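You operate a simulated robot arm through the tools that you are given. There is no shell and no other tool.

The job below is to be done with a simulated robot arm. You get a single attempt, and the scene is never put back.

## Task
Unlock the narrow panel, reset it and jog the paper sheets fully back.
Fine: latch to FREE, power on, then mushroom button out and RESET; hold REV to the end.

It is judged by the outcome, as a careful person would: the job done as asked, and still so three seconds after it is handed in. It fails if anything else is knocked over, pushed out of place, dropped, spilled or broken. Flat cloth is picked up by pressing the open fingertips on it (5 to 10 N) and closing them slowly along it; thin cloth reads only 2 to 8 mm in the jaws.

## Robot
A 7-joint arm with a fingered hand, fixed in place. Base frame: the origin is at the foot of the arm, x ahead of it, y to its left, z up. Lengths are in mm, angles in degrees, forces in N, time in s.
Its first joint turns from -166.0 to 166.0 degrees. Payload 3.7 kg.
Tool frame: the origin (TCP) lies between the finger pads and is the grasp point; the fingertips stand 25 mm ahead of it; z points along the fingers, y is the line along which they close. Largest opening 88 mm; the body of the gripper starts 29 mm behind the TCP. The gripper is a hand of 5 fingers: y runs from the thumb to the fingers, the wrist lies at [-13, -106, -174] in the tool frame, and closing takes about 1.5 s.
Orientation is that of the tool frame in the base frame, as a unit quaternion [w, x, y, z]. With the fingers straight down and the wrist toward the robot, the tool's x, y and z point along [0, 1, 0], [1, 0, 0] and [0, 0, -1] of the base frame.

## Interface
- The arm moves only by the tool move_arm. Its argument "plan" is a list of rows, each an object (a shift or turn left out is 0, a gripper value left out holds the last) with "turn": the turn, a rotation vector about the base's x, y, z in degrees, a list of three; "slide": the shift along the base's x, y, z in mm, a list of three. In form: [{"turn": [ax, ay, az], "slide": [dx, dy, dz]}, ...]. A call has 1 to 20 rows; each row shifts and turns the commanded pose from where the row before left it. "hand" is the gripper command, from -1 (shut) to 1 (fully open), values between in proportion, set as the call begins (left out, the last holds). Rows are played at 5 a second. More than 50 mm and 8.6 degrees between two rows, or a gripper value outside its range, and nothing of the call is played. Where a pose cannot be reached the arm comes as near as it can. A force on the tool above 40 N (or 10 N above the force at the start of the call, whichever is more), or a blocked arm, ends the call early, and 0.2 s more pass. Each finger travels about 108 mm/s and halts on what it meets, pressing with about 22 N; the grip force reading is that of the motor and also rises with nothing between the fingers. The clock runs only during rows and for 0.2 s after the last one: add rows that do not move to give the fingers time. The reply holds the time, the measured pose of the TCP, the force on the tool along the base axes, the opening and the grip force, in the units named above and with some noise, with the torque about the TCP (base axes, N m) and any sound that the robot's microphone picked up, and new pictures: "show" is both (left out), scene, wrist or none.
- Cameras (640 x 400 px; columns grow to the right, rows downward): "scene" is fixed at [212, -508, 1257.6]; the picture's right is [-0.17, -0.99, 0.00], its down [-0.88, 0.15, -0.46] and it looks along [0.45, -0.08, -0.89] (base axes); focal length 249 px, centre (320, 200). "wrist" rides on the gripper at [59, -79, -105] in the tool frame; the picture's right is [-0.73, 0.32, -0.61], its down [-0.62, -0.68, 0.38] and it looks along [-0.29, 0.66, 0.70] (tool axes); focal length 234 px, centre (320, 200).
- curl_fingers(index, middle, ring, little, thumb_bend, thumb_turn): sets how far each is bent, from 0 (flat) to 1 (curled in); at 0.3 the hand is open as for a grip, at 0.7 the pads meet at the TCP. One left out holds its place. A second passes; each finger stops where it meets its share of the squeeze, and holds until it gets a number again. A gripper value or a shape takes the hand back. It gives what a move gives, with no picture; readings hold the bend of each and the force on index, middle, ring, little, thumb and palm. thumb_turn goes from beside the hand (0) to across from the fingers (1), as for a grip.
- preshape(shape): the hand has 5 fingers and takes this shape, open, in about a second: jaw (thumb against the fingers, like two jaws); tri (thumb and two fingers); tip (a fingertip pinch); poke (one finger out to press); point (the index stretched); flat (the hand flat); cup (the hand cupped); fist (a fist). The gripper value then closes the fingers along that shape, each until it touches; the sizes above hold for jaw. It gives what a move gives, with no picture.
- pixel_to_xyz(camera, pixels): for up to 12 pixels [column, row] of the newest picture of that camera ("zoom" is the newest enlarged one), the place [x, y, z] in the base frame of the surface seen there, good to about 2 mm, but the place of the scene camera against the robot may be out by one fixed shift of up to 18 mm in any direction. It takes no simulated time.
- inspect(camera, box): a new picture of the part [left, top, right, bottom] of that camera's present view, enlarged. It takes no simulated time.
- sign_off(): hands the job in; it is judged then, once.

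Leave the gripper open and the arm clear of the work at the hand-in unless told otherwise.

The tools are called after ">>>" by a JSON object that holds its "api" and its "payload". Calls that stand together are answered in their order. move_arm: Moves the arm, as the interface text tells. Its arguments: {"type":"object","properties":{"plan":{"type":"array","items":{"type":"object","properties":{"turn":{"type":"array","items":{"type":"number"}},"slide":{"type":"array","items":{"type":"number"}}}}},"hand":{"type":"number"},"show":{"type":"string","enum":["both","scene","wrist","none"]}},"required":["plan"]} The other tools are called the same way: preshape (shape) gives the hand a shape; curl_fingers (index, middle, ring, little, thumb_bend, thumb_turn) moves the fingers one by one; pixel_to_xyz (camera, pixels) gives the place of the surface under pixels of a picture; inspect (camera, box) takes an enlarged picture of a part of a camera's view; sign_off () hands the job in.

At the start:

```text
clock: 0.0
ee_pos: [302.3, -476.4, 798.8]
orientation: [0.0, 0.707, 0.707, 0.001]
contact_force: [-0.1, -0.8, -1.7]
torque: [0.04, 0.0, -0.02]
opening: 87.9
gripper_force: 0.0
shape: jaw
bend: [0.3, 0.3, 0.3, 0.3, 0.3, 0.98]
finger forces: [0.0, 0.0, 0.0, 0.1, 0.0, 0.1]
```

scene: 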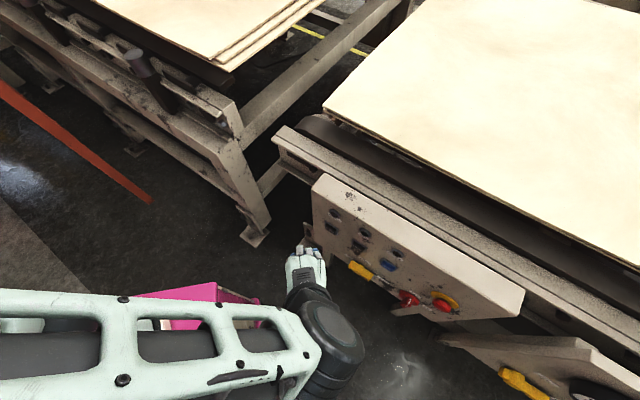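
wrist: 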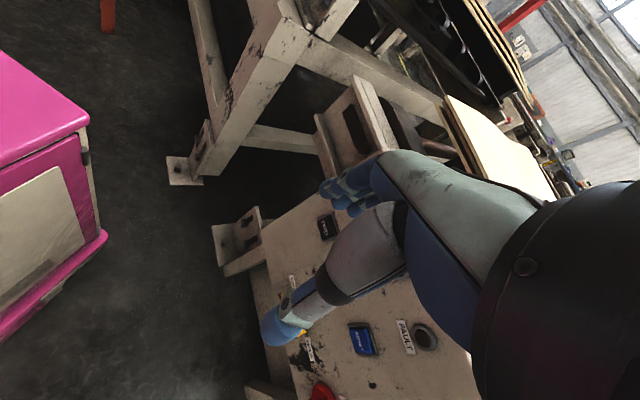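

I see a control panel around (400, 260) in the scene picture, with the hand in front of it. I'll enlarge the panel in both views before doing anything.

>>> {"api": "inspect", "payload": {"camera": "scene", "box": [290, 160, 540, 330]}}

>>> {"api": "inspect", "payload": {"camera": "scene", "box": [430, 270, 640, 400]}}

>>> {"api": "inspect", "payload": {"camera": "wrist", "box": [200, 180, 520, 400]}}

```text
2.35 times, centred on (415, 245) of scene
```

zoom: 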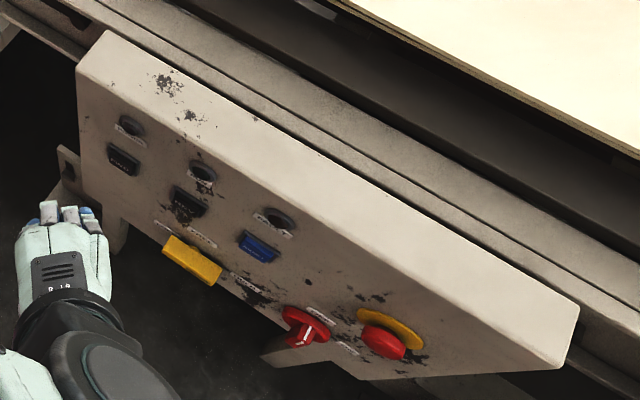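

```text
3.05 times, centred on (535, 335) of scene
```

zoom: 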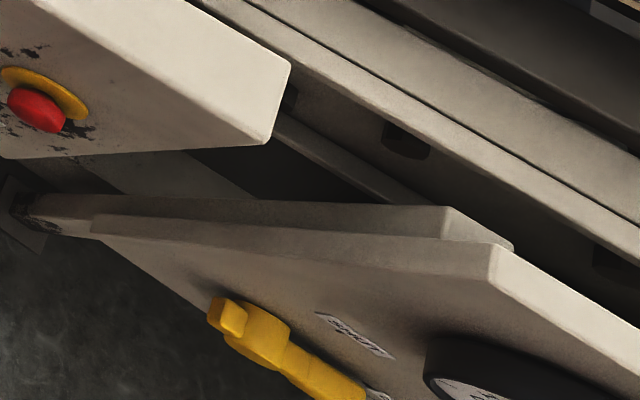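

```text
1.82 times, centred on (360, 290) of wrist
```

zoom: 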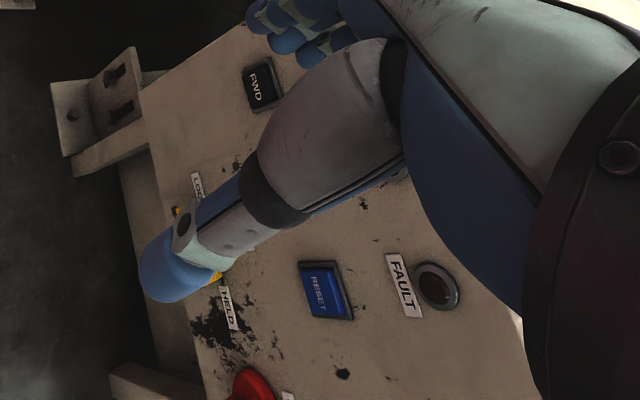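

The panel carries FWD and another black key, a blue RESET, a yellow latch with labels, a red rotary switch and a mushroom button. A second panel sits lower right with its own yellow lever. I'll measure points on both.

>>> {"api": "pixel_to_xyz", "payload": {"camera": "scene", "pixels": [[313, 190], [332, 228], [358, 245], [388, 265], [360, 269], [410, 298], [440, 303], [520, 295], [505, 315], [430, 290], [355, 215], [325, 175]]}}

>>> {"api": "pixel_to_xyz", "payload": {"camera": "wrist", "pixels": [[327, 227], [362, 339], [424, 337], [405, 338], [300, 250], [440, 300], [320, 390], [292, 283]]}}

>>> {"api": "pixel_to_xyz", "payload": {"camera": "scene", "pixels": [[505, 375], [530, 390], [550, 380], [470, 345], [595, 360], [590, 385], [450, 340], [600, 345], [630, 280], [300, 150], [500, 100], [600, 390]]}}

```text
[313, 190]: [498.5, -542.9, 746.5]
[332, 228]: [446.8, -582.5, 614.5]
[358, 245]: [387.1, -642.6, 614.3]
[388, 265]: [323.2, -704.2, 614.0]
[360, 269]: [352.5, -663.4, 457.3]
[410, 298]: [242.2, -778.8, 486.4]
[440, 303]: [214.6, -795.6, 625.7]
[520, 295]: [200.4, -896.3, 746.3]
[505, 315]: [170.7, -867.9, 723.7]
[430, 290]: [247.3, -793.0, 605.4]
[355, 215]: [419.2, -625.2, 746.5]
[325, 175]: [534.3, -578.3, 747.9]
```

```text
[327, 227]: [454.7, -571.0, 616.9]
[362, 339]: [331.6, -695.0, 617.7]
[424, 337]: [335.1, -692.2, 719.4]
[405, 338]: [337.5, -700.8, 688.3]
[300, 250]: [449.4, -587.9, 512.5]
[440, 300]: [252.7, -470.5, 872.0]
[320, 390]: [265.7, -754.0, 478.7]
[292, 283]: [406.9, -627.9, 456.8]
```

```text
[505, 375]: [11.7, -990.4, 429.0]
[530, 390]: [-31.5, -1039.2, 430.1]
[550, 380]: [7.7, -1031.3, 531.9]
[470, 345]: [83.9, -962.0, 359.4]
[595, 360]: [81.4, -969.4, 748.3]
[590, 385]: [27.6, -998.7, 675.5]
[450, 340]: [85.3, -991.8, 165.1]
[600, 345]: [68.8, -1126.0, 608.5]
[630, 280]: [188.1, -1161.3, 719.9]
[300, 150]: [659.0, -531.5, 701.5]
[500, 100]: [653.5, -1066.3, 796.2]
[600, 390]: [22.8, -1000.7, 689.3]
```

The panel face is vertical. It faces the arm at about -45° and lies about 729 mm from the base, with its top at z≈746. A second panel is further right. The task says "the narrow panel", so I need to compare the two. I'll yaw the hand -45° and slide along the panel, staying about 175 mm off it, so the wrist camera can see.

>>> {"api": "move_arm", "payload": {"plan": [{"turn": [0, 0, -7.5], "slide": [-20, -20, 5]}, {"turn": [0, 0, -7.5], "slide": [-20, -20, 5]}, {"turn": [0, 0, -7.5], "slide": [-20, -20, 5]}, {"turn": [0, 0, -7.5], "slide": [-20, -20, 5]}, {"turn": [0, 0, -7.5], "slide": [-20, -20, 5]}, {"turn": [0, 0, -7.5], "slide": [-20, -20, 5]}, {}]}}

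```text
clock: 1.6
ee_pos: [184.7, -597.2, 828.0]
orientation: [0.0, 0.924, 0.382, 0.0]
contact_force: [0.2, -0.4, 0.3]
torque: [-0.02, 0.02, 0.0]
opening: 87.8
gripper_force: 0.0
shape: jaw
bend: [0.3, 0.3, 0.3, 0.3, 0.3, 0.98]
finger forces: [0.0, 0.0, 0.0, 0.1, 0.1, 0.1]
```

scene: 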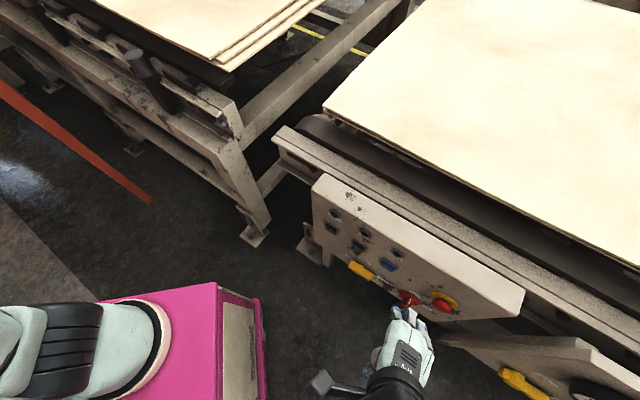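
wrist: 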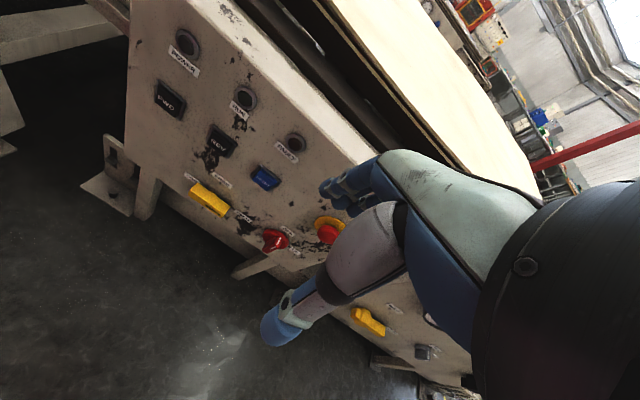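

The wrist view now shows the whole first panel, and part of the second panel is behind the hand. I'll enlarge each.

>>> {"api": "inspect", "payload": {"camera": "wrist", "box": [130, 20, 330, 145]}}

>>> {"api": "inspect", "payload": {"camera": "wrist", "box": [170, 150, 360, 270]}}

>>> {"api": "inspect", "payload": {"camera": "wrist", "box": [330, 290, 490, 390]}}

```text
3.20 times, centred on (230, 82) of wrist
```

zoom: 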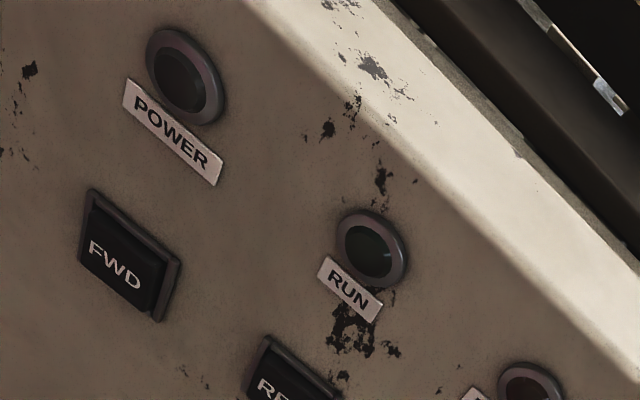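

```text
3.33 times, centred on (265, 210) of wrist
```

zoom: 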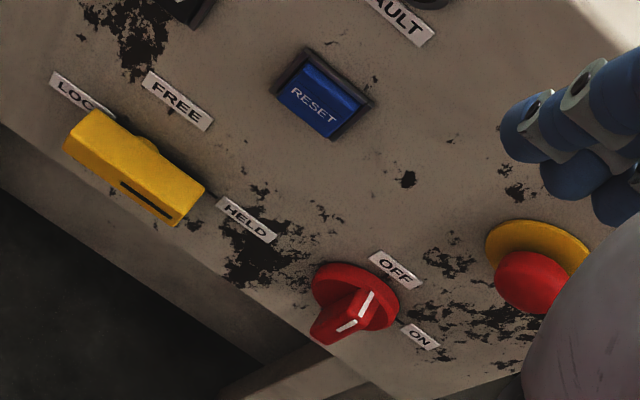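

```text
4.00 times, centred on (410, 340) of wrist
```

zoom: 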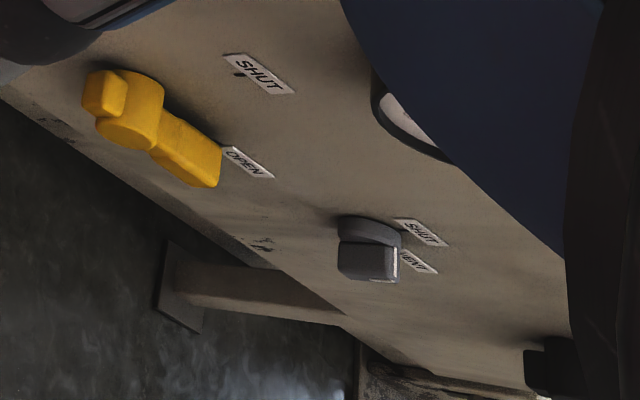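

This first panel has LOCK/FREE/HELD, RESET, OFF/ON, a mushroom button and FWD/REV, so it is the one I need. The second panel has only valves and a gauge. I'll measure the controls from this wrist view.

>>> {"api": "pixel_to_xyz", "payload": {"camera": "wrist", "pixels": [[170, 98], [221, 142], [265, 178], [275, 240], [328, 229], [331, 234], [195, 190], [210, 199], [226, 211], [270, 249], [187, 43], [214, 176]]}}

>>> {"api": "pixel_to_xyz", "payload": {"camera": "scene", "pixels": [[331, 229], [357, 246], [387, 265], [404, 300], [412, 297], [438, 303], [446, 304], [350, 264], [361, 270], [372, 277], [336, 214], [420, 285]]}}

>>> {"api": "pixel_to_xyz", "payload": {"camera": "wrist", "pixels": [[135, 30], [165, 205], [240, 250], [180, 210], [375, 160], [205, 192], [200, 200], [187, 188], [219, 217], [290, 233], [240, 225], [150, 100]]}}

```text
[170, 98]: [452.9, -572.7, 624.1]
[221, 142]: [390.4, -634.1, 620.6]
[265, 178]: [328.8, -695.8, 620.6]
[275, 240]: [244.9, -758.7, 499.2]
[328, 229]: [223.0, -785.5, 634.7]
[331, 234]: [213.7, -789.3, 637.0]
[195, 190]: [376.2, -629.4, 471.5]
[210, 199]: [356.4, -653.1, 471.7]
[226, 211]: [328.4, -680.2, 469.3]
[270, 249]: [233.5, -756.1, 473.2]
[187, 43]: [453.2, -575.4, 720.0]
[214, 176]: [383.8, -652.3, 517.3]
```

```text
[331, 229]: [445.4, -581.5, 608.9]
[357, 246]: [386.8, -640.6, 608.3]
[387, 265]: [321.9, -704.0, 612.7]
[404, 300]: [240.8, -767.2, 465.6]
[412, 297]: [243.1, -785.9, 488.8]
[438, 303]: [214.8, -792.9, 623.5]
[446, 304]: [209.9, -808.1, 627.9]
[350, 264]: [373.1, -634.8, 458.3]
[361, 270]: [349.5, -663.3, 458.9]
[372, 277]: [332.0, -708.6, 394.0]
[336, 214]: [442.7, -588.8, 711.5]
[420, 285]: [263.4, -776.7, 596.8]
```

```text
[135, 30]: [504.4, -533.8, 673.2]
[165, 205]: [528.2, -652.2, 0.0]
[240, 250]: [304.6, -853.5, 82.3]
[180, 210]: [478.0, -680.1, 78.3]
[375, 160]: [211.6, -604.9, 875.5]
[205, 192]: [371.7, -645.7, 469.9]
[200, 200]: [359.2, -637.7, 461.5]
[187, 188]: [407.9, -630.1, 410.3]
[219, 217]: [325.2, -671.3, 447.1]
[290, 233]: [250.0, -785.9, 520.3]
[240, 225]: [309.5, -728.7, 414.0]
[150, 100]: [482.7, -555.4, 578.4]
```

The scene camera reads about (-5, -8, -12) mm off from the wrist camera, so I'll allow for that. Before lowering the arm I want to know where the pink box at (180, 340) and the dark object at (325, 385) are, and I'll measure the label positions as well.

>>> {"api": "pixel_to_xyz", "payload": {"camera": "scene", "pixels": [[215, 285], [262, 300], [265, 390], [130, 300], [220, 395], [190, 330], [322, 382], [345, 388], [240, 340], [180, 395], [300, 395], [245, 300]]}}

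>>> {"api": "pixel_to_xyz", "payload": {"camera": "wrist", "pixels": [[194, 178], [222, 180], [243, 216], [288, 231], [295, 251], [212, 194], [278, 236], [318, 222], [338, 225], [262, 232], [283, 246], [268, 236]]}}

>>> {"api": "inspect", "payload": {"camera": "scene", "box": [60, 250, 460, 400]}}

```text
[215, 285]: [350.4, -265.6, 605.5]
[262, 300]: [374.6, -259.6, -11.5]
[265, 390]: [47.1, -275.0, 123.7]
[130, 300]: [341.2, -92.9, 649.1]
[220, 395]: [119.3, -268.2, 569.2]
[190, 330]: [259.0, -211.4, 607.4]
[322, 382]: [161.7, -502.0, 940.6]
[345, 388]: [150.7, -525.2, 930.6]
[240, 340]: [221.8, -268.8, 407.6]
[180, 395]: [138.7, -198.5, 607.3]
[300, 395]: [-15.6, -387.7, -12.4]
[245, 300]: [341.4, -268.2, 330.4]
```

```text
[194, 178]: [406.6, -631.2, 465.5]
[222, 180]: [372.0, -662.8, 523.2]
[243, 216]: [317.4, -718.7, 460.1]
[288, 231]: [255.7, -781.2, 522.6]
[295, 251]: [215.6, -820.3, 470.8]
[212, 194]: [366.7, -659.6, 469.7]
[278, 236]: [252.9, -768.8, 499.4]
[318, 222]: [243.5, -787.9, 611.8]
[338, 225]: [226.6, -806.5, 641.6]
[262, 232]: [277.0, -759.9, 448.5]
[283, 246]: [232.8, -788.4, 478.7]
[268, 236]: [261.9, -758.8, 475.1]
```

```text
1.60 times, centred on (260, 325) of scene
```

zoom: 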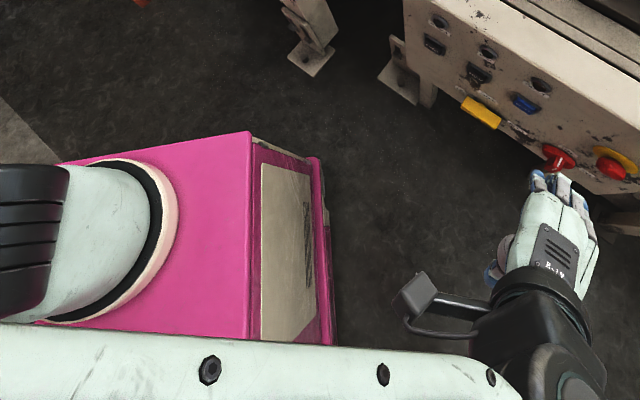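

The pink box is the arm's own pedestal. Its top is at z≈620 and its corner is at about (360, -258), well behind the work area. On the panel, LOCK is left of the latch, FREE is above it and HELD is right of it. OFF is above the red knob and ON is to its right. I'll pitch the hand 45° toward the panel and lower it so the wrist camera faces the panel for a close look.

>>> {"api": "move_arm", "payload": {"plan": [{"turn": [-5.3, -5.3, 0], "slide": [0, 0, -25]}, {"turn": [-5.3, -5.3, 0], "slide": [0, 0, -25]}, {"turn": [-5.3, -5.3, 0], "slide": [0, 0, -25]}, {"turn": [-5.3, -5.3, 0], "slide": [0, 0, -25]}, {"turn": [-5.3, -5.3, 0], "slide": [0, 0, -25]}, {"turn": [-5.3, -5.3, 0], "slide": [0, 0, -25]}, {}]}}

```text
clock: 3.2
ee_pos: [180.3, -598.7, 677.7]
orientation: [0.353, 0.854, 0.353, 0.145]
contact_force: [0.4, -0.3, 0.2]
torque: [0.04, 0.0, 0.01]
opening: 87.8
gripper_force: 0.0
shape: jaw
bend: [0.3, 0.3, 0.3, 0.3, 0.3, 0.98]
finger forces: [0.1, 0.1, 0.0, 0.0, 0.0, 0.0]
```

scene: 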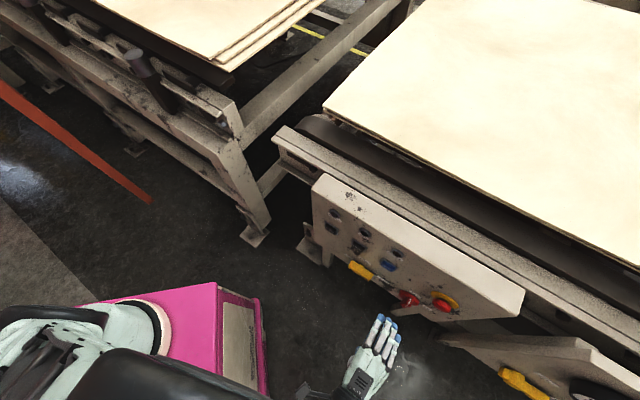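
wrist: 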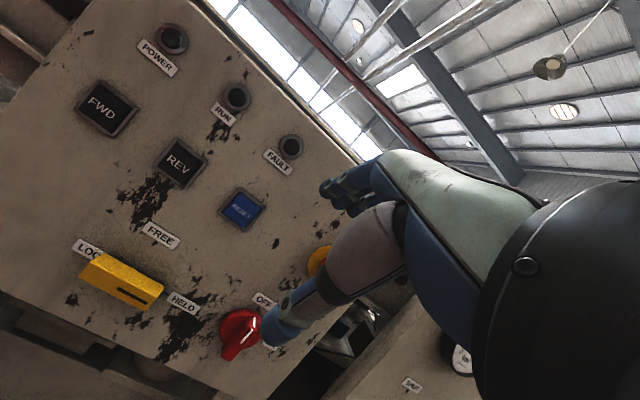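

The wrist camera now faces the panel. I'll enlarge the latch and the red knob.

>>> {"api": "inspect", "payload": {"camera": "wrist", "box": [60, 210, 220, 310]}}

>>> {"api": "inspect", "payload": {"camera": "wrist", "box": [180, 230, 340, 370]}}

>>> {"api": "pixel_to_xyz", "payload": {"camera": "wrist", "pixels": [[110, 268], [125, 275], [140, 290], [88, 270], [100, 262], [160, 287], [240, 330], [235, 345], [250, 325], [320, 260], [242, 210], [179, 163]]}}

```text
4.00 times, centred on (140, 260) of wrist
```

zoom: 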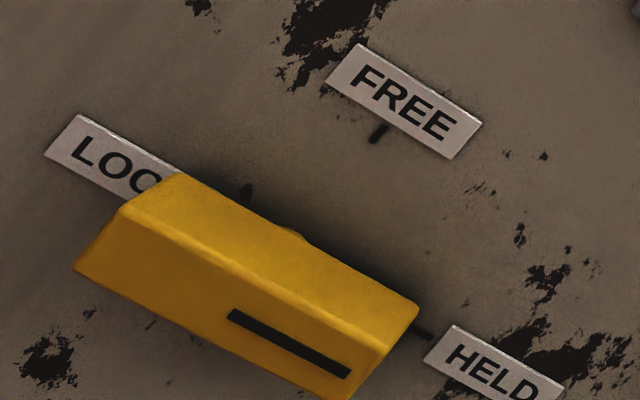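

```text
2.86 times, centred on (260, 300) of wrist
```

zoom: 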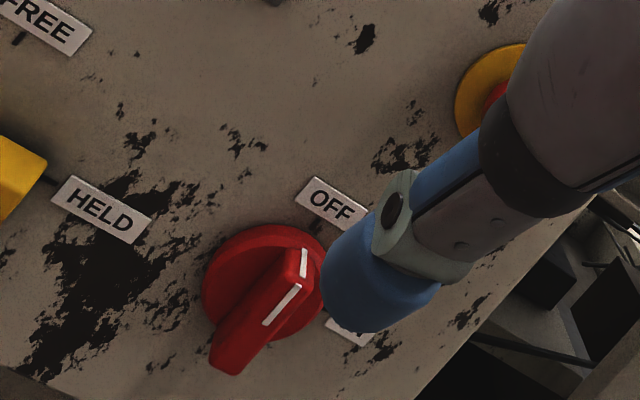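

```text
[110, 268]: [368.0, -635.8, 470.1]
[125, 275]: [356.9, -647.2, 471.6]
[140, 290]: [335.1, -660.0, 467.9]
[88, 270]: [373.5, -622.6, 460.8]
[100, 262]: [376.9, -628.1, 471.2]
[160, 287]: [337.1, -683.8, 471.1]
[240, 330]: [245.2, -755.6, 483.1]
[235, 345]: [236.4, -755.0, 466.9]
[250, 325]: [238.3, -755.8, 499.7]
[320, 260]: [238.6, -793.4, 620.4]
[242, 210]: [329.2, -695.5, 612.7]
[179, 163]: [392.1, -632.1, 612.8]
```

The latch's black pointer line is at its right end, so it's at HELD. It must turn a quarter turn counter-clockwise to point up at FREE. The red knob's white line points up at OFF, and ON is a quarter turn clockwise. I'll put the hand in the poke shape and see where the finger ends up.

>>> {"api": "preshape", "payload": {"shape": "poke"}}

>>> {"api": "inspect", "payload": {"camera": "wrist", "box": [0, 0, 640, 400]}}

>>> {"api": "inspect", "payload": {"camera": "scene", "box": [280, 280, 480, 400]}}

```text
clock: 4.1
ee_pos: [179.2, -598.2, 678.7]
orientation: [0.353, 0.854, 0.354, 0.146]
contact_force: [0.2, 0.1, 0.0]
torque: [0.0, -0.04, -0.01]
opening: 0.1
gripper_force: 0.1
shape: poke
bend: [0.7, 0.7, 0.99, 0.99, 1.0, 1.0]
finger forces: [0.1, 0.0, 0.0, 0.0, 0.0, 0.1]
```

```text
1.00 times, centred on (320, 200) of wrist (not enlarged: the box is as wide or as high as the picture)
```

zoom: 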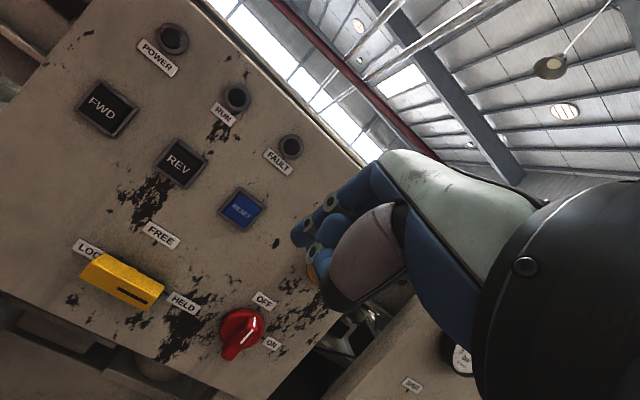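

```text
3.20 times, centred on (380, 340) of scene
```

zoom: 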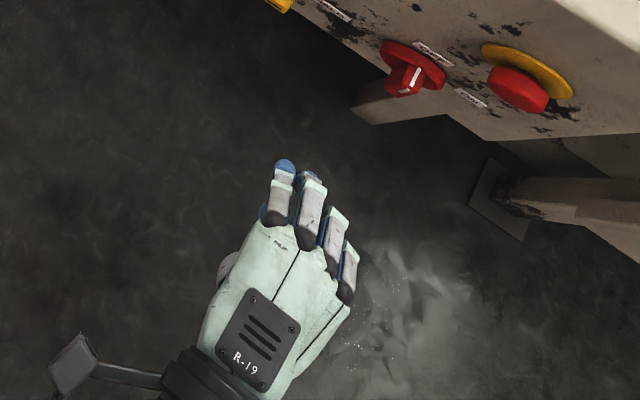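

In the poke shape, index and middle are half bent and side by side, with ring, little and thumb tucked in. I'll measure where the fingertips are.

>>> {"api": "pixel_to_xyz", "payload": {"camera": "wrist", "pixels": [[295, 236], [300, 243], [310, 232], [312, 255], [318, 262], [330, 200], [325, 230], [345, 195], [340, 290], [365, 185]]}}

>>> {"api": "inspect", "payload": {"camera": "wrist", "box": [270, 150, 430, 320]}}

>>> {"api": "pixel_to_xyz", "payload": {"camera": "scene", "pixels": [[369, 331], [368, 337], [377, 335], [378, 340], [366, 345], [378, 353]]}}

```text
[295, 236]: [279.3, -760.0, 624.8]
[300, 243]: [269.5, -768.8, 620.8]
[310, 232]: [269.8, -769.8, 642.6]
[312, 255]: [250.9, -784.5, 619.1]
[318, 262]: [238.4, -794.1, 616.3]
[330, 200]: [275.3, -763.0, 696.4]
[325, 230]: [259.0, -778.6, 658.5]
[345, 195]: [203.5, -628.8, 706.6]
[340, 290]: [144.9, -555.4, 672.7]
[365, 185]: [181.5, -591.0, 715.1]
```

```text
2.35 times, centred on (350, 235) of wrist
```

zoom: 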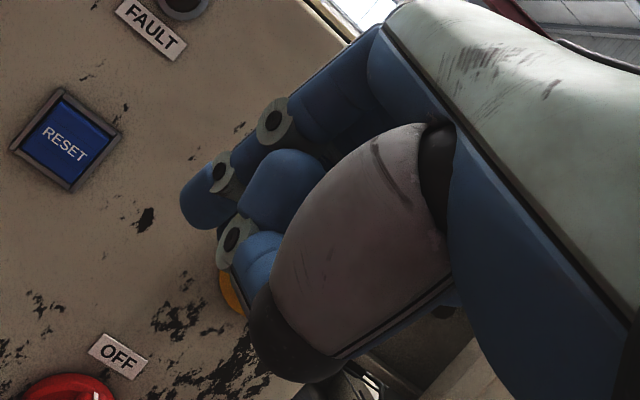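

```text
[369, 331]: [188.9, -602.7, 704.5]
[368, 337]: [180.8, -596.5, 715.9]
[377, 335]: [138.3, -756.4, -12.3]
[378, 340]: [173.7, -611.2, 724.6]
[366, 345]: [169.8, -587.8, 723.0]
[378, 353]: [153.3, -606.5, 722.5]
```

Those readings came from the older picture, so I'll query the newest enlarged one.

>>> {"api": "pixel_to_xyz", "payload": {"camera": "zoom", "pixels": [[190, 200], [205, 205], [215, 225], [240, 180], [225, 170], [235, 240], [262, 255], [275, 120], [280, 190], [330, 110], [65, 140], [350, 300]]}}

```text
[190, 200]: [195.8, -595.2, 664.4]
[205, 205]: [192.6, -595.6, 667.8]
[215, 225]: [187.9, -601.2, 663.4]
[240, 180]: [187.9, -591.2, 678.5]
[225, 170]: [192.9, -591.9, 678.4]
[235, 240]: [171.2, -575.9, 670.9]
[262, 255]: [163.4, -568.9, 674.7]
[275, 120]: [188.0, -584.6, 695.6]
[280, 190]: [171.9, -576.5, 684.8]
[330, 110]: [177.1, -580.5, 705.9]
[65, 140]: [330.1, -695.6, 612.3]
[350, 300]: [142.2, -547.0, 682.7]
```

The index tip lies about 8 mm to tool +x and 20 mm ahead of the TCP. For the latch I want one finger standing clear of the others, so I'll curl the middle finger in and stretch the index a little more.

>>> {"api": "curl_fingers", "payload": {"index": 0.5, "middle": 1.0, "ring": 1.0, "little": 1.0}}

>>> {"api": "inspect", "payload": {"camera": "wrist", "box": [240, 130, 430, 320]}}

>>> {"api": "pixel_to_xyz", "payload": {"camera": "zoom", "pixels": [[110, 160], [150, 190], [200, 200], [250, 200]]}}

>>> {"api": "inspect", "payload": {"camera": "scene", "box": [320, 310, 440, 400]}}

```text
clock: 5.1
ee_pos: [181.4, -597.7, 678.0]
orientation: [0.354, 0.853, 0.353, 0.146]
contact_force: [-0.1, -0.3, -0.3]
torque: [0.02, 0.03, 0.03]
opening: 35.8
gripper_force: 0.1
shape: fingers
bend: [0.5, 1.0, 1.0, 1.0, 1.0, 1.0]
finger forces: [0.0, 0.1, 0.0, 0.0, 0.0, 0.1]
```

```text
2.11 times, centred on (335, 225) of wrist
```

zoom: 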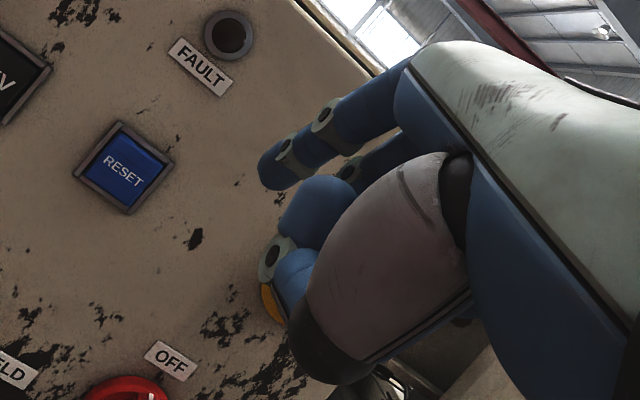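

```text
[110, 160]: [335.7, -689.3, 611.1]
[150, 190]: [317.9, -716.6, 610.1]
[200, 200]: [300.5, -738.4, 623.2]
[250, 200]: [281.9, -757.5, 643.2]
```

```text
4.44 times, centred on (380, 355) of scene
```

zoom: 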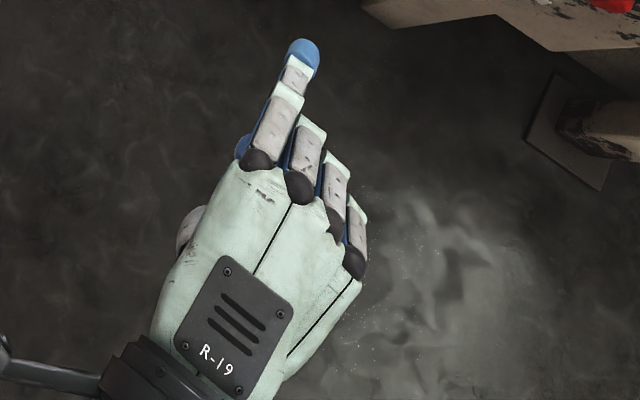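

The index now stands out alone. I'll measure its tip and the front of the curled fingers in both views.

>>> {"api": "pixel_to_xyz", "payload": {"camera": "zoom", "pixels": [[303, 46], [298, 60], [290, 95], [265, 145], [320, 130], [305, 165], [335, 175], [355, 210], [242, 145], [190, 230]]}}

>>> {"api": "inspect", "payload": {"camera": "wrist", "box": [240, 130, 430, 320]}}

>>> {"api": "pixel_to_xyz", "payload": {"camera": "zoom", "pixels": [[262, 165], [270, 175], [275, 160], [285, 180], [300, 150], [340, 120], [380, 95], [300, 200], [330, 200], [360, 165], [275, 260], [300, 280]]}}

```text
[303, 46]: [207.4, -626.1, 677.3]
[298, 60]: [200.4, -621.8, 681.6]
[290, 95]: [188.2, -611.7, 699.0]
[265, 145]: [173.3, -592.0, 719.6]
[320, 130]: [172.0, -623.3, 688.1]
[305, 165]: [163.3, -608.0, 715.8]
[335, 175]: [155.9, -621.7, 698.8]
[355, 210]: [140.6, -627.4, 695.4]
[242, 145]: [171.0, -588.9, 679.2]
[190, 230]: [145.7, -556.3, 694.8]
```

```text
2.11 times, centred on (335, 225) of wrist
```

zoom: 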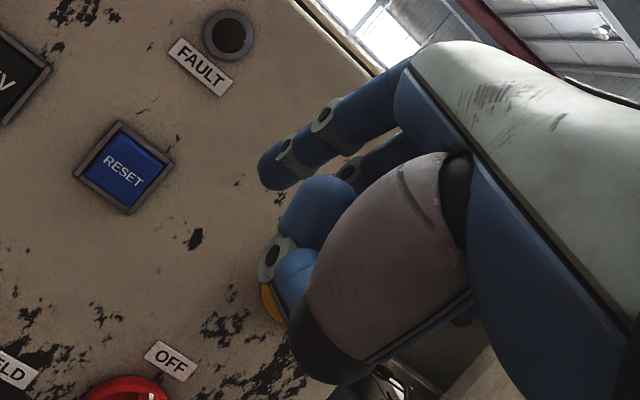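

```text
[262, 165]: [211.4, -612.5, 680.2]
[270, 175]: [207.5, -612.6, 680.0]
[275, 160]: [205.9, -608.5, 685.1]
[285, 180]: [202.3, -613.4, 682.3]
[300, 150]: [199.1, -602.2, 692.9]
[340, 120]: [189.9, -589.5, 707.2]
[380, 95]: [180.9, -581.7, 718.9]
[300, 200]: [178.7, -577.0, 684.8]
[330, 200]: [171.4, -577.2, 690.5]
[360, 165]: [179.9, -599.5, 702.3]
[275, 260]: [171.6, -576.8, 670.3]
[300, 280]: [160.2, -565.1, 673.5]
```

The index tip centre is about (6.6, 27, 21) mm in the tool frame, and the curled fingers sit about 22 mm further back, which leaves room. To turn the latch I'll push its left end down from above. That turns it counter-clockwise toward FREE without touching the labels. First I'll bring the finger to about 80 mm in front of the latch's left end, pitched at 60°.

>>> {"api": "move_arm", "payload": {"plan": [{"turn": [-1.326, -1.326, 0], "slide": [14.9, 3.25, -23.1]}, {"turn": [-1.326, -1.326, 0], "slide": [14.9, 3.25, -23.1]}, {"turn": [-1.326, -1.326, 0], "slide": [14.9, 3.25, -23.1]}, {"turn": [-1.326, -1.326, 0], "slide": [14.9, 3.25, -23.1]}, {"turn": [-1.326, -1.326, 0], "slide": [14.9, 3.25, -23.1]}, {"turn": [-1.326, -1.326, 0], "slide": [14.9, 3.25, -23.1]}, {"turn": [-1.326, -1.326, 0], "slide": [14.9, 3.25, -23.1]}, {"turn": [-1.326, -1.326, 0], "slide": [14.9, 3.25, -23.1]}, {}]}}

```text
clock: 7.1
ee_pos: [304.7, -648.1, 513.4]
orientation: [0.46, 0.801, 0.331, 0.193]
contact_force: [-0.9, 0.0, -0.1]
torque: [0.01, 0.01, -0.01]
opening: 35.9
gripper_force: 0.1
shape: fingers
bend: [0.5, 1.0, 1.0, 1.0, 1.0, 1.0]
finger forces: [0.0, 0.0, 0.1, 0.1, 0.0, 0.1]
out of reach, approached as far as the arm can: row 4, 5, 6, 7, 8
```

scene: 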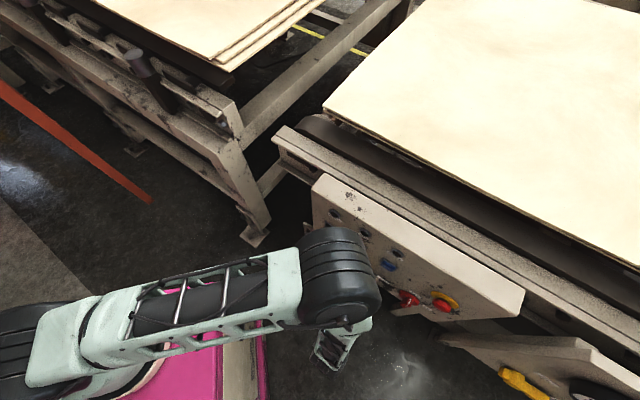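
wrist: 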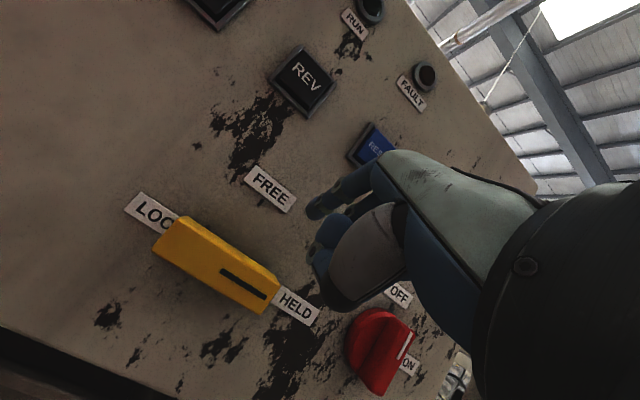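

The arm can't pull back that far at this height. It stopped with the fingertip about 25 mm in front of the panel, near (u=236, z=526), and isn't touching anything. Before going on I want to know where the elbow is, so I'll measure the links in the scene view and look at the wrist view up close.

>>> {"api": "pixel_to_xyz", "payload": {"camera": "scene", "pixels": [[335, 240], [370, 270], [335, 280], [375, 300], [200, 300], [60, 340], [20, 320], [200, 370], [240, 370], [340, 350], [355, 330], [310, 250]]}}

>>> {"api": "inspect", "payload": {"camera": "wrist", "box": [120, 130, 440, 400]}}

>>> {"api": "inspect", "payload": {"camera": "scene", "box": [0, 200, 440, 400]}}

```text
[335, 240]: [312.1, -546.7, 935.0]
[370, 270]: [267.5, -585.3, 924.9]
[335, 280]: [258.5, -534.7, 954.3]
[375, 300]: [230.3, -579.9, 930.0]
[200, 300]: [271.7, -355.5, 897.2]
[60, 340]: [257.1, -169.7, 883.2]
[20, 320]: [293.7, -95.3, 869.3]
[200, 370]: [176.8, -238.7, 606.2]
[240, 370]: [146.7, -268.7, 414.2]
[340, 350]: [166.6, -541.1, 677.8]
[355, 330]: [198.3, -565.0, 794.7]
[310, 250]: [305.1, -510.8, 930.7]
```

```text
1.48 times, centred on (280, 265) of wrist
```

zoom: 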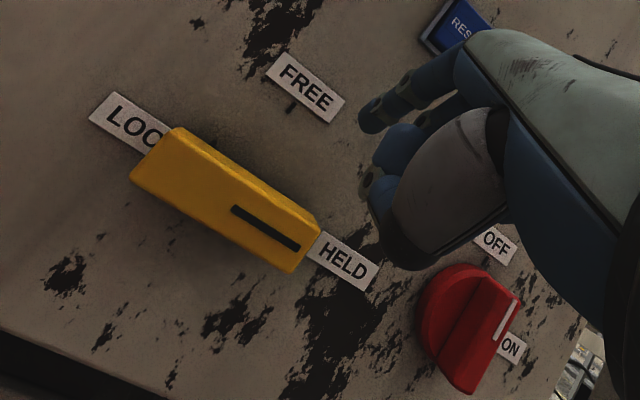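

```text
1.45 times, centred on (220, 300) of scene
```

zoom: 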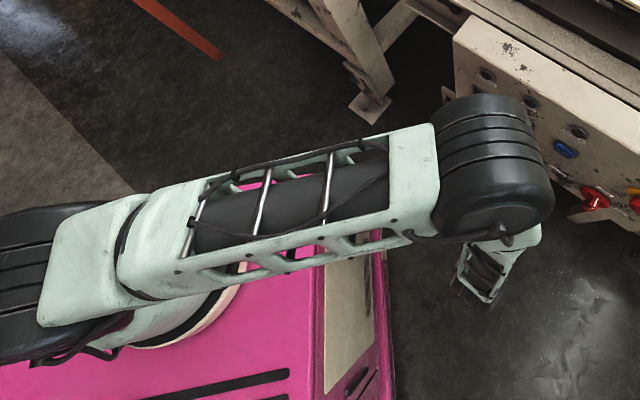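

The elbow is high (z≈900) and clear of the panel. I don't know whether the next call starts from the commanded pose or the measured one, so I'll make a small sideways move, left along the panel at constant height, and compare.

>>> {"api": "move_arm", "payload": {"plan": [{"slide": [5, 5, 0]}, {"slide": [5, 5, 0]}, {"slide": [5, 5, 0]}, {}], "show": "none"}}

```text
clock: 8.1
ee_pos: [319.1, -646.8, 516.1]
orientation: [0.46, 0.801, 0.331, 0.192]
contact_force: [0.0, 0.7, 0.2]
torque: [-0.02, 0.0, 0.0]
opening: 35.8
gripper_force: 0.0
shape: fingers
bend: [0.5, 1.0, 1.0, 1.0, 1.0, 1.0]
finger forces: [0.0, 0.0, 0.0, 0.0, 0.0, 0.0]
out of reach, approached as far as the arm can: row 1, 2, 3
```

A commanded shift of (15, 15, 0) moved it outward along the boundary, so the inner reach limit sits right at this spot. A yaw to the left will put the wrist farther out and help. It also suits a different push, lifting the latch's right end from below, with the curled fingers staying off the bar on the right. First I'll measure the bar exactly.

>>> {"api": "inspect", "payload": {"camera": "wrist", "box": [100, 150, 340, 300]}}

```text
2.67 times, centred on (220, 225) of wrist
```

zoom: 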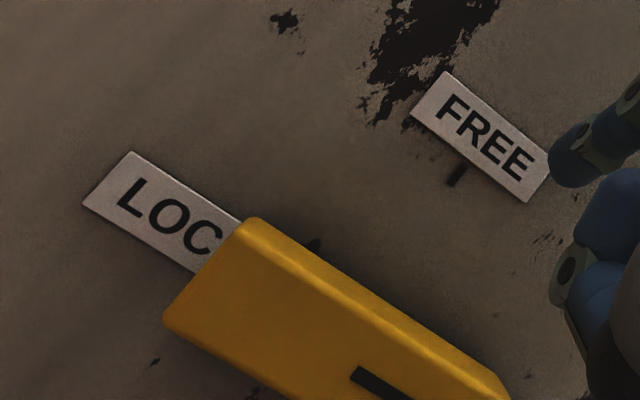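

>>> {"api": "inspect", "payload": {"camera": "wrist", "box": [130, 220, 370, 370]}}

>>> {"api": "pixel_to_xyz", "payload": {"camera": "zoom", "pixels": [[180, 38], [100, 125], [170, 100], [230, 140], [320, 215], [400, 230], [340, 280], [260, 130], [250, 220], [420, 225], [370, 260], [440, 310]]}}

```text
2.67 times, centred on (250, 295) of wrist
```

zoom: 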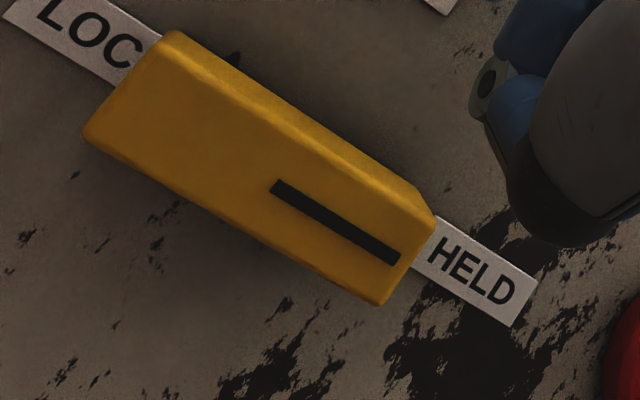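

```text
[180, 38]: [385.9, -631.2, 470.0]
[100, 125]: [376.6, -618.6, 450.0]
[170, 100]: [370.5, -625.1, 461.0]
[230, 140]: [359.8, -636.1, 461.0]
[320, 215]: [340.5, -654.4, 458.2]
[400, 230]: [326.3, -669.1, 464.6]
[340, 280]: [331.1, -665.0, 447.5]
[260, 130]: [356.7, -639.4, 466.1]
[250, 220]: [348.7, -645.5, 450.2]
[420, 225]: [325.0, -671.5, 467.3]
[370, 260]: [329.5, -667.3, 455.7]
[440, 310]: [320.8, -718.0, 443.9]
```

The bar's front face is at n≈703.5 and it spans u from 170 to 248 and z from 445 to 471. Its pivot is at about (u 209, z 458). I'll first move right, slightly back, and yaw 20° left without going down, which keeps the finger clear of the bar.

>>> {"api": "move_arm", "payload": {"plan": [{"turn": [0, 0, 5], "slide": [-14.1, -7.07, 0]}, {"turn": [0, 0, 5], "slide": [-14.1, -7.07, 0]}, {"turn": [0, 0, 5], "slide": [-14.1, -7.07, 0]}, {"turn": [0, 0, 5], "slide": [-14.1, -7.07, 0]}, {}]}}

```text
clock: 9.3
ee_pos: [264.1, -674.0, 516.6]
orientation: [0.422, 0.73, 0.465, 0.269]
contact_force: [0.5, 0.3, -0.2]
torque: [-0.02, 0.04, 0.01]
opening: 35.9
gripper_force: 0.1
shape: fingers
bend: [0.5, 1.0, 1.0, 1.0, 1.0, 1.0]
finger forces: [0.1, 0.0, 0.1, 0.1, 0.0, 0.0]
```

scene: 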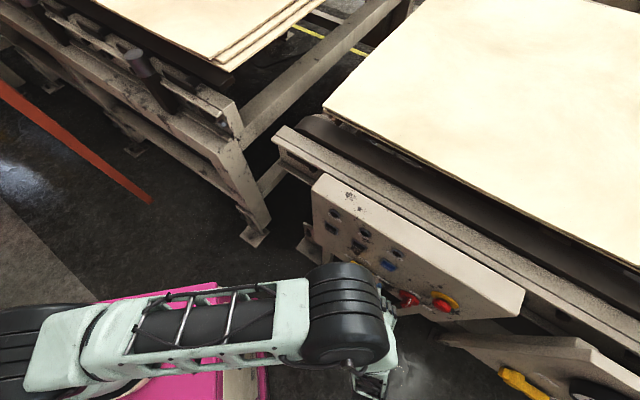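
wrist: 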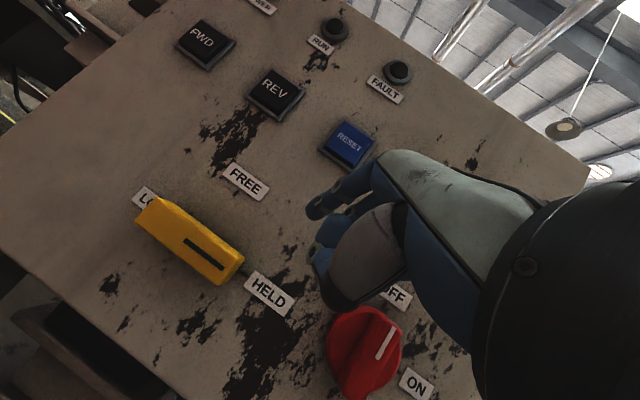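

No reach problem now, and the move started from the measured pose. Next I'll go straight down about 104 mm at the same distance from the panel, so the fingertip ends up below and to the right of the latch's right end.

>>> {"api": "move_arm", "payload": {"plan": [{"slide": [1.0, 1.8, -26]}, {"slide": [1.0, 1.8, -26]}, {"slide": [1.0, 1.8, -26]}, {"slide": [1.0, 1.8, -26]}, {}]}}

```text
clock: 10.5
ee_pos: [269.3, -671.6, 409.8]
orientation: [0.422, 0.73, 0.465, 0.269]
contact_force: [-0.5, -0.5, -0.3]
torque: [-0.01, 0.01, 0.05]
opening: 35.9
gripper_force: 0.0
shape: fingers
bend: [0.5, 1.0, 1.0, 1.0, 1.0, 1.0]
finger forces: [0.1, 0.0, 0.0, 0.0, 0.0, 0.0]
```

scene: 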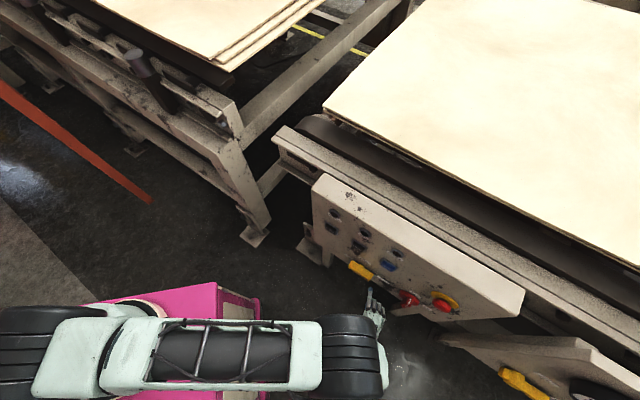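
wrist: 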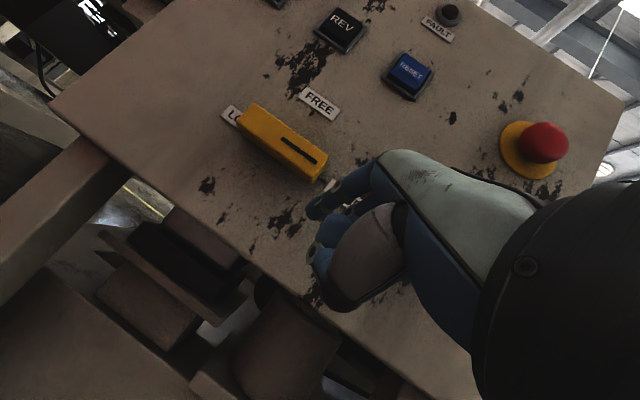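

The fingertip should be below and right of the latch's right end. I'll measure tip and bar precisely.

>>> {"api": "inspect", "payload": {"camera": "wrist", "box": [220, 80, 420, 240]}}

>>> {"api": "pixel_to_xyz", "payload": {"camera": "wrist", "pixels": [[309, 209], [315, 205], [320, 213], [316, 180], [325, 160], [308, 178], [312, 150], [245, 130], [340, 190], [370, 175], [318, 255], [240, 240]]}}

```text
2.50 times, centred on (320, 160) of wrist
```

zoom: 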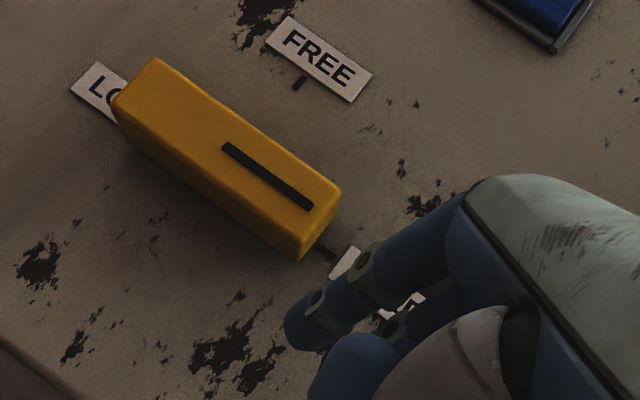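

```text
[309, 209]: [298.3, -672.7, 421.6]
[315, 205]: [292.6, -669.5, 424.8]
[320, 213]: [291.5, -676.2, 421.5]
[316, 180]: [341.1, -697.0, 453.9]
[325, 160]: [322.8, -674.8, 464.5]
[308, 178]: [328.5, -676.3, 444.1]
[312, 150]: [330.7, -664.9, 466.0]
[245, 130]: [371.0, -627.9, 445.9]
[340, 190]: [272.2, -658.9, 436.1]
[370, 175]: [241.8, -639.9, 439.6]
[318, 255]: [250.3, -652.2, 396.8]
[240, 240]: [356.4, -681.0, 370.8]
```

The tip centre is at about (u 268, n 690, z 424) and the bar's lower right corner at (u 246, z 444). I'll drop 6 mm, go 25 mm toward the panel, then 30 mm left, so the finger sits under the bar's right end.

>>> {"api": "move_arm", "payload": {"plan": [{"slide": [0, 0, -6]}, {"slide": [8.8, -8.8, 0]}, {"slide": [8.8, -8.8, 0]}, {"slide": [7.1, 7.1, 0]}, {"slide": [7.1, 7.1, 0]}, {"slide": [7.1, 7.1, 0]}, {}]}}

```text
clock: 12.1
ee_pos: [305.8, -666.7, 405.1]
orientation: [0.421, 0.731, 0.465, 0.268]
contact_force: [1.0, -0.5, -0.7]
torque: [-0.03, 0.03, 0.02]
opening: 35.7
gripper_force: 0.1
shape: fingers
bend: [0.5, 1.0, 1.0, 1.0, 1.0, 1.0]
finger forces: [0.1, 0.0, 0.2, 0.1, 0.1, 0.1]
```

scene: 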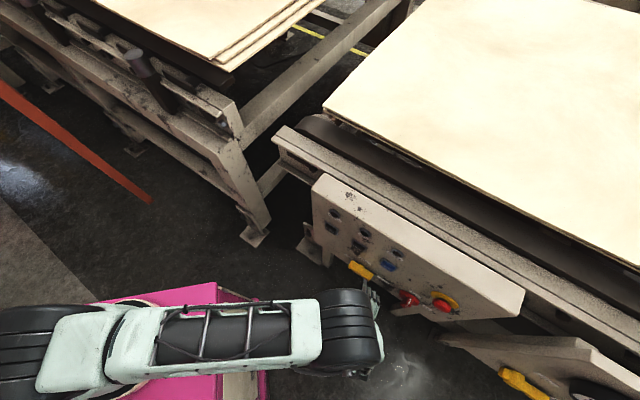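
wrist: 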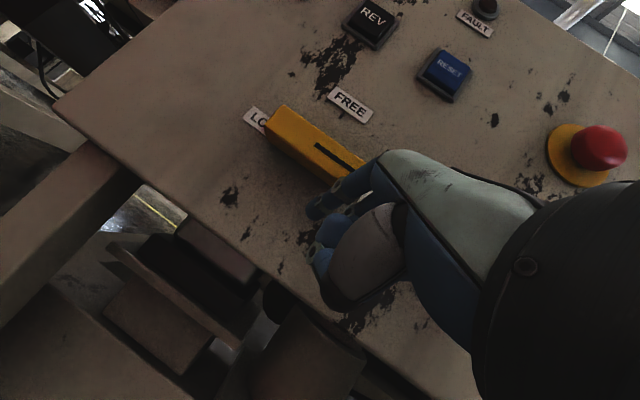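

The finger is in place under the bar's right end, with no contact yet. I'll now push it up along an arc about the pivot, about halfway, and look.

>>> {"api": "move_arm", "payload": {"plan": [{"slide": [0.35, 0.35, 5.8]}, {"slide": [0.35, 0.35, 5.7]}, {"slide": [-1.65, -1.65, 4.1]}, {"slide": [-1.65, -1.65, 4.1]}, {"slide": [-0.9, -0.9, 4.85]}, {"slide": [-0.9, -0.9, 4.85]}, {"slide": [-0.1, -0.1, 5.2]}, {"slide": [0, 0, 5.2]}, {}]}}

```text
clock: 14.1
ee_pos: [301.2, -670.6, 444.9]
orientation: [0.422, 0.731, 0.465, 0.268]
contact_force: [-1.0, 0.2, -0.2]
torque: [-0.01, -0.03, 0.02]
opening: 35.4
gripper_force: 0.2
shape: fingers
bend: [0.51, 1.0, 1.0, 1.0, 1.0, 1.0]
finger forces: [0.5, 0.1, 0.0, 0.0, 0.1, 0.0]
```

scene: 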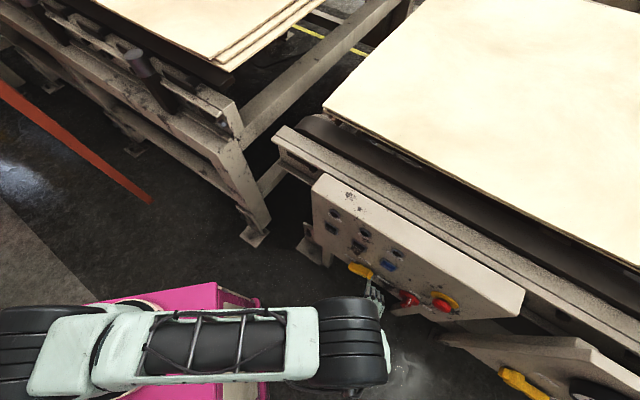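
wrist: 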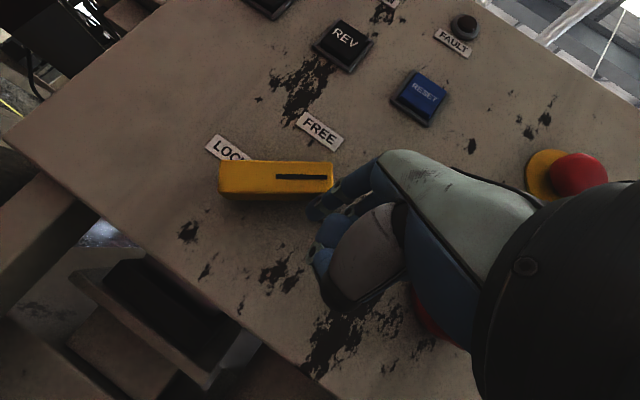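

The bar has turned about 40° with almost no force. I'll continue along the arc to vertical.

>>> {"api": "move_arm", "payload": {"plan": [{"slide": [0.83, 0.83, 5.2]}, {"slide": [0.83, 0.83, 5.2]}, {"slide": [1.6, 1.6, 4.9]}, {"slide": [1.6, 1.6, 4.9]}, {"slide": [2.3, 2.3, 4.3]}, {}]}}

>>> {"api": "inspect", "payload": {"camera": "wrist", "box": [180, 80, 420, 260]}}

```text
clock: 15.5
ee_pos: [309.4, -663.3, 468.5]
orientation: [0.421, 0.731, 0.466, 0.268]
contact_force: [-0.6, 0.3, 0.0]
torque: [-0.01, 0.01, 0.02]
opening: 35.8
gripper_force: 0.0
shape: fingers
bend: [0.5, 1.0, 1.0, 1.0, 1.0, 1.0]
finger forces: [0.3, 0.1, 0.1, 0.1, 0.0, 0.1]
```

scene: 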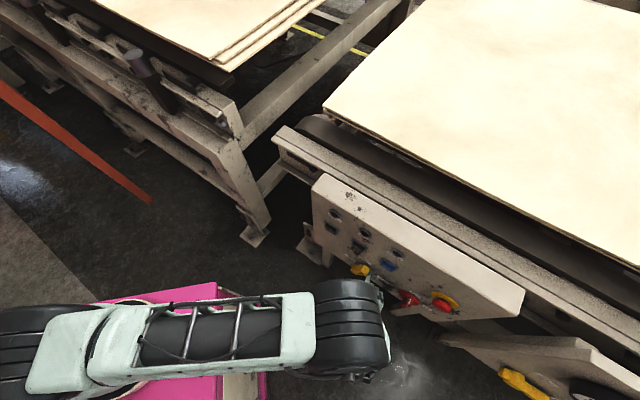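
wrist: 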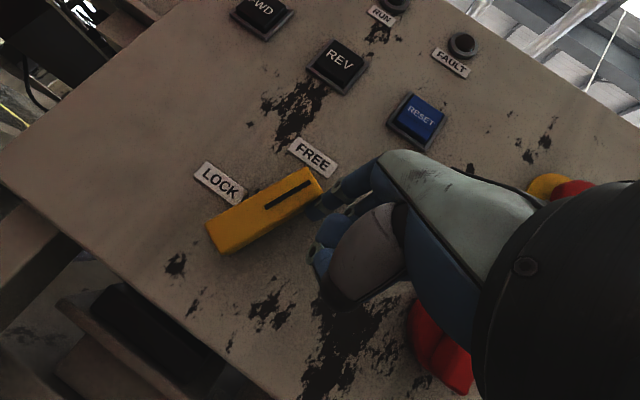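

```text
2.22 times, centred on (300, 170) of wrist
```

zoom: 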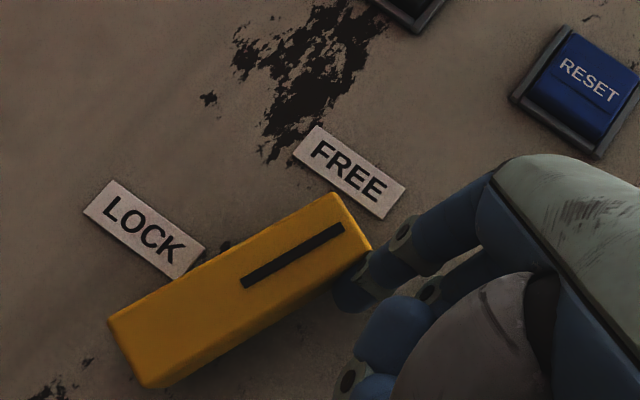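

The bar is near vertical. I'll measure the pointer line's two ends to get its true angle.

>>> {"api": "pixel_to_xyz", "payload": {"camera": "zoom", "pixels": [[247, 281], [338, 231], [130, 320], [320, 210], [160, 365], [350, 258], [358, 292], [340, 290], [225, 245]]}}

```text
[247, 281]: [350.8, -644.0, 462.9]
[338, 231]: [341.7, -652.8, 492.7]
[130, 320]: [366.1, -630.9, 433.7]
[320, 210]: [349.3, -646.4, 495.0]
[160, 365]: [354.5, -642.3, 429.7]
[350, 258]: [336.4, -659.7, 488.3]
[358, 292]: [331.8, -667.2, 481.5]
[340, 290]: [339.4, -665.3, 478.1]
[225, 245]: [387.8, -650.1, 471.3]
```

The pointer is at about 67°, so another 23° is needed. I'll push a little further left and up.

>>> {"api": "move_arm", "payload": {"plan": [{"slide": [2.2, 2.2, 3]}, {"slide": [2.2, 2.2, 2]}, {}], "show": "wrist"}}

>>> {"api": "inspect", "payload": {"camera": "wrist", "box": [180, 80, 420, 260]}}

```text
clock: 16.3
ee_pos: [313.5, -659.1, 474.1]
orientation: [0.422, 0.731, 0.465, 0.269]
contact_force: [-0.3, 0.0, 0.9]
torque: [0.0, -0.01, 0.03]
opening: 35.9
gripper_force: 0.2
shape: fingers
bend: [0.5, 1.0, 1.0, 1.0, 1.0, 1.0]
finger forces: [0.0, 0.0, 0.0, 0.1, 0.0, 0.0]
```

wrist: 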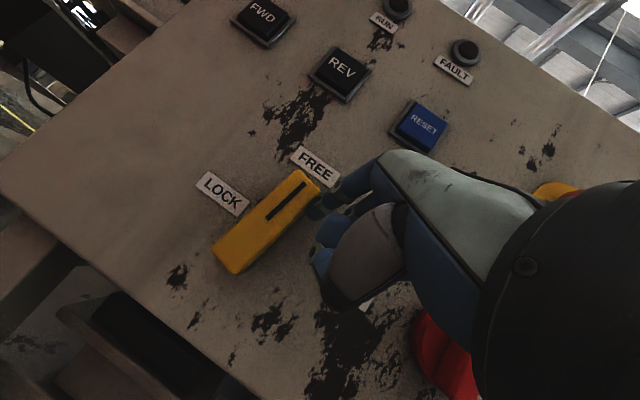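

```text
2.22 times, centred on (300, 170) of wrist
```

zoom: 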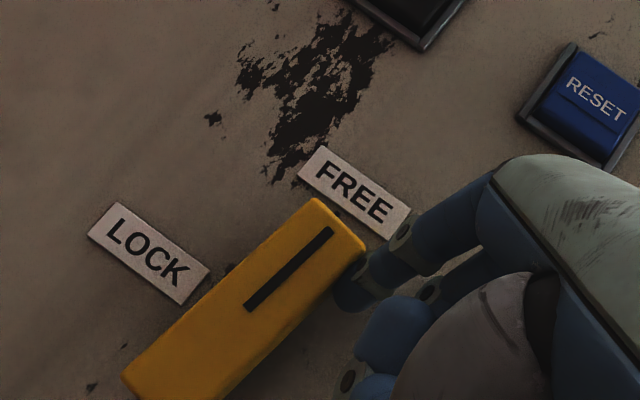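

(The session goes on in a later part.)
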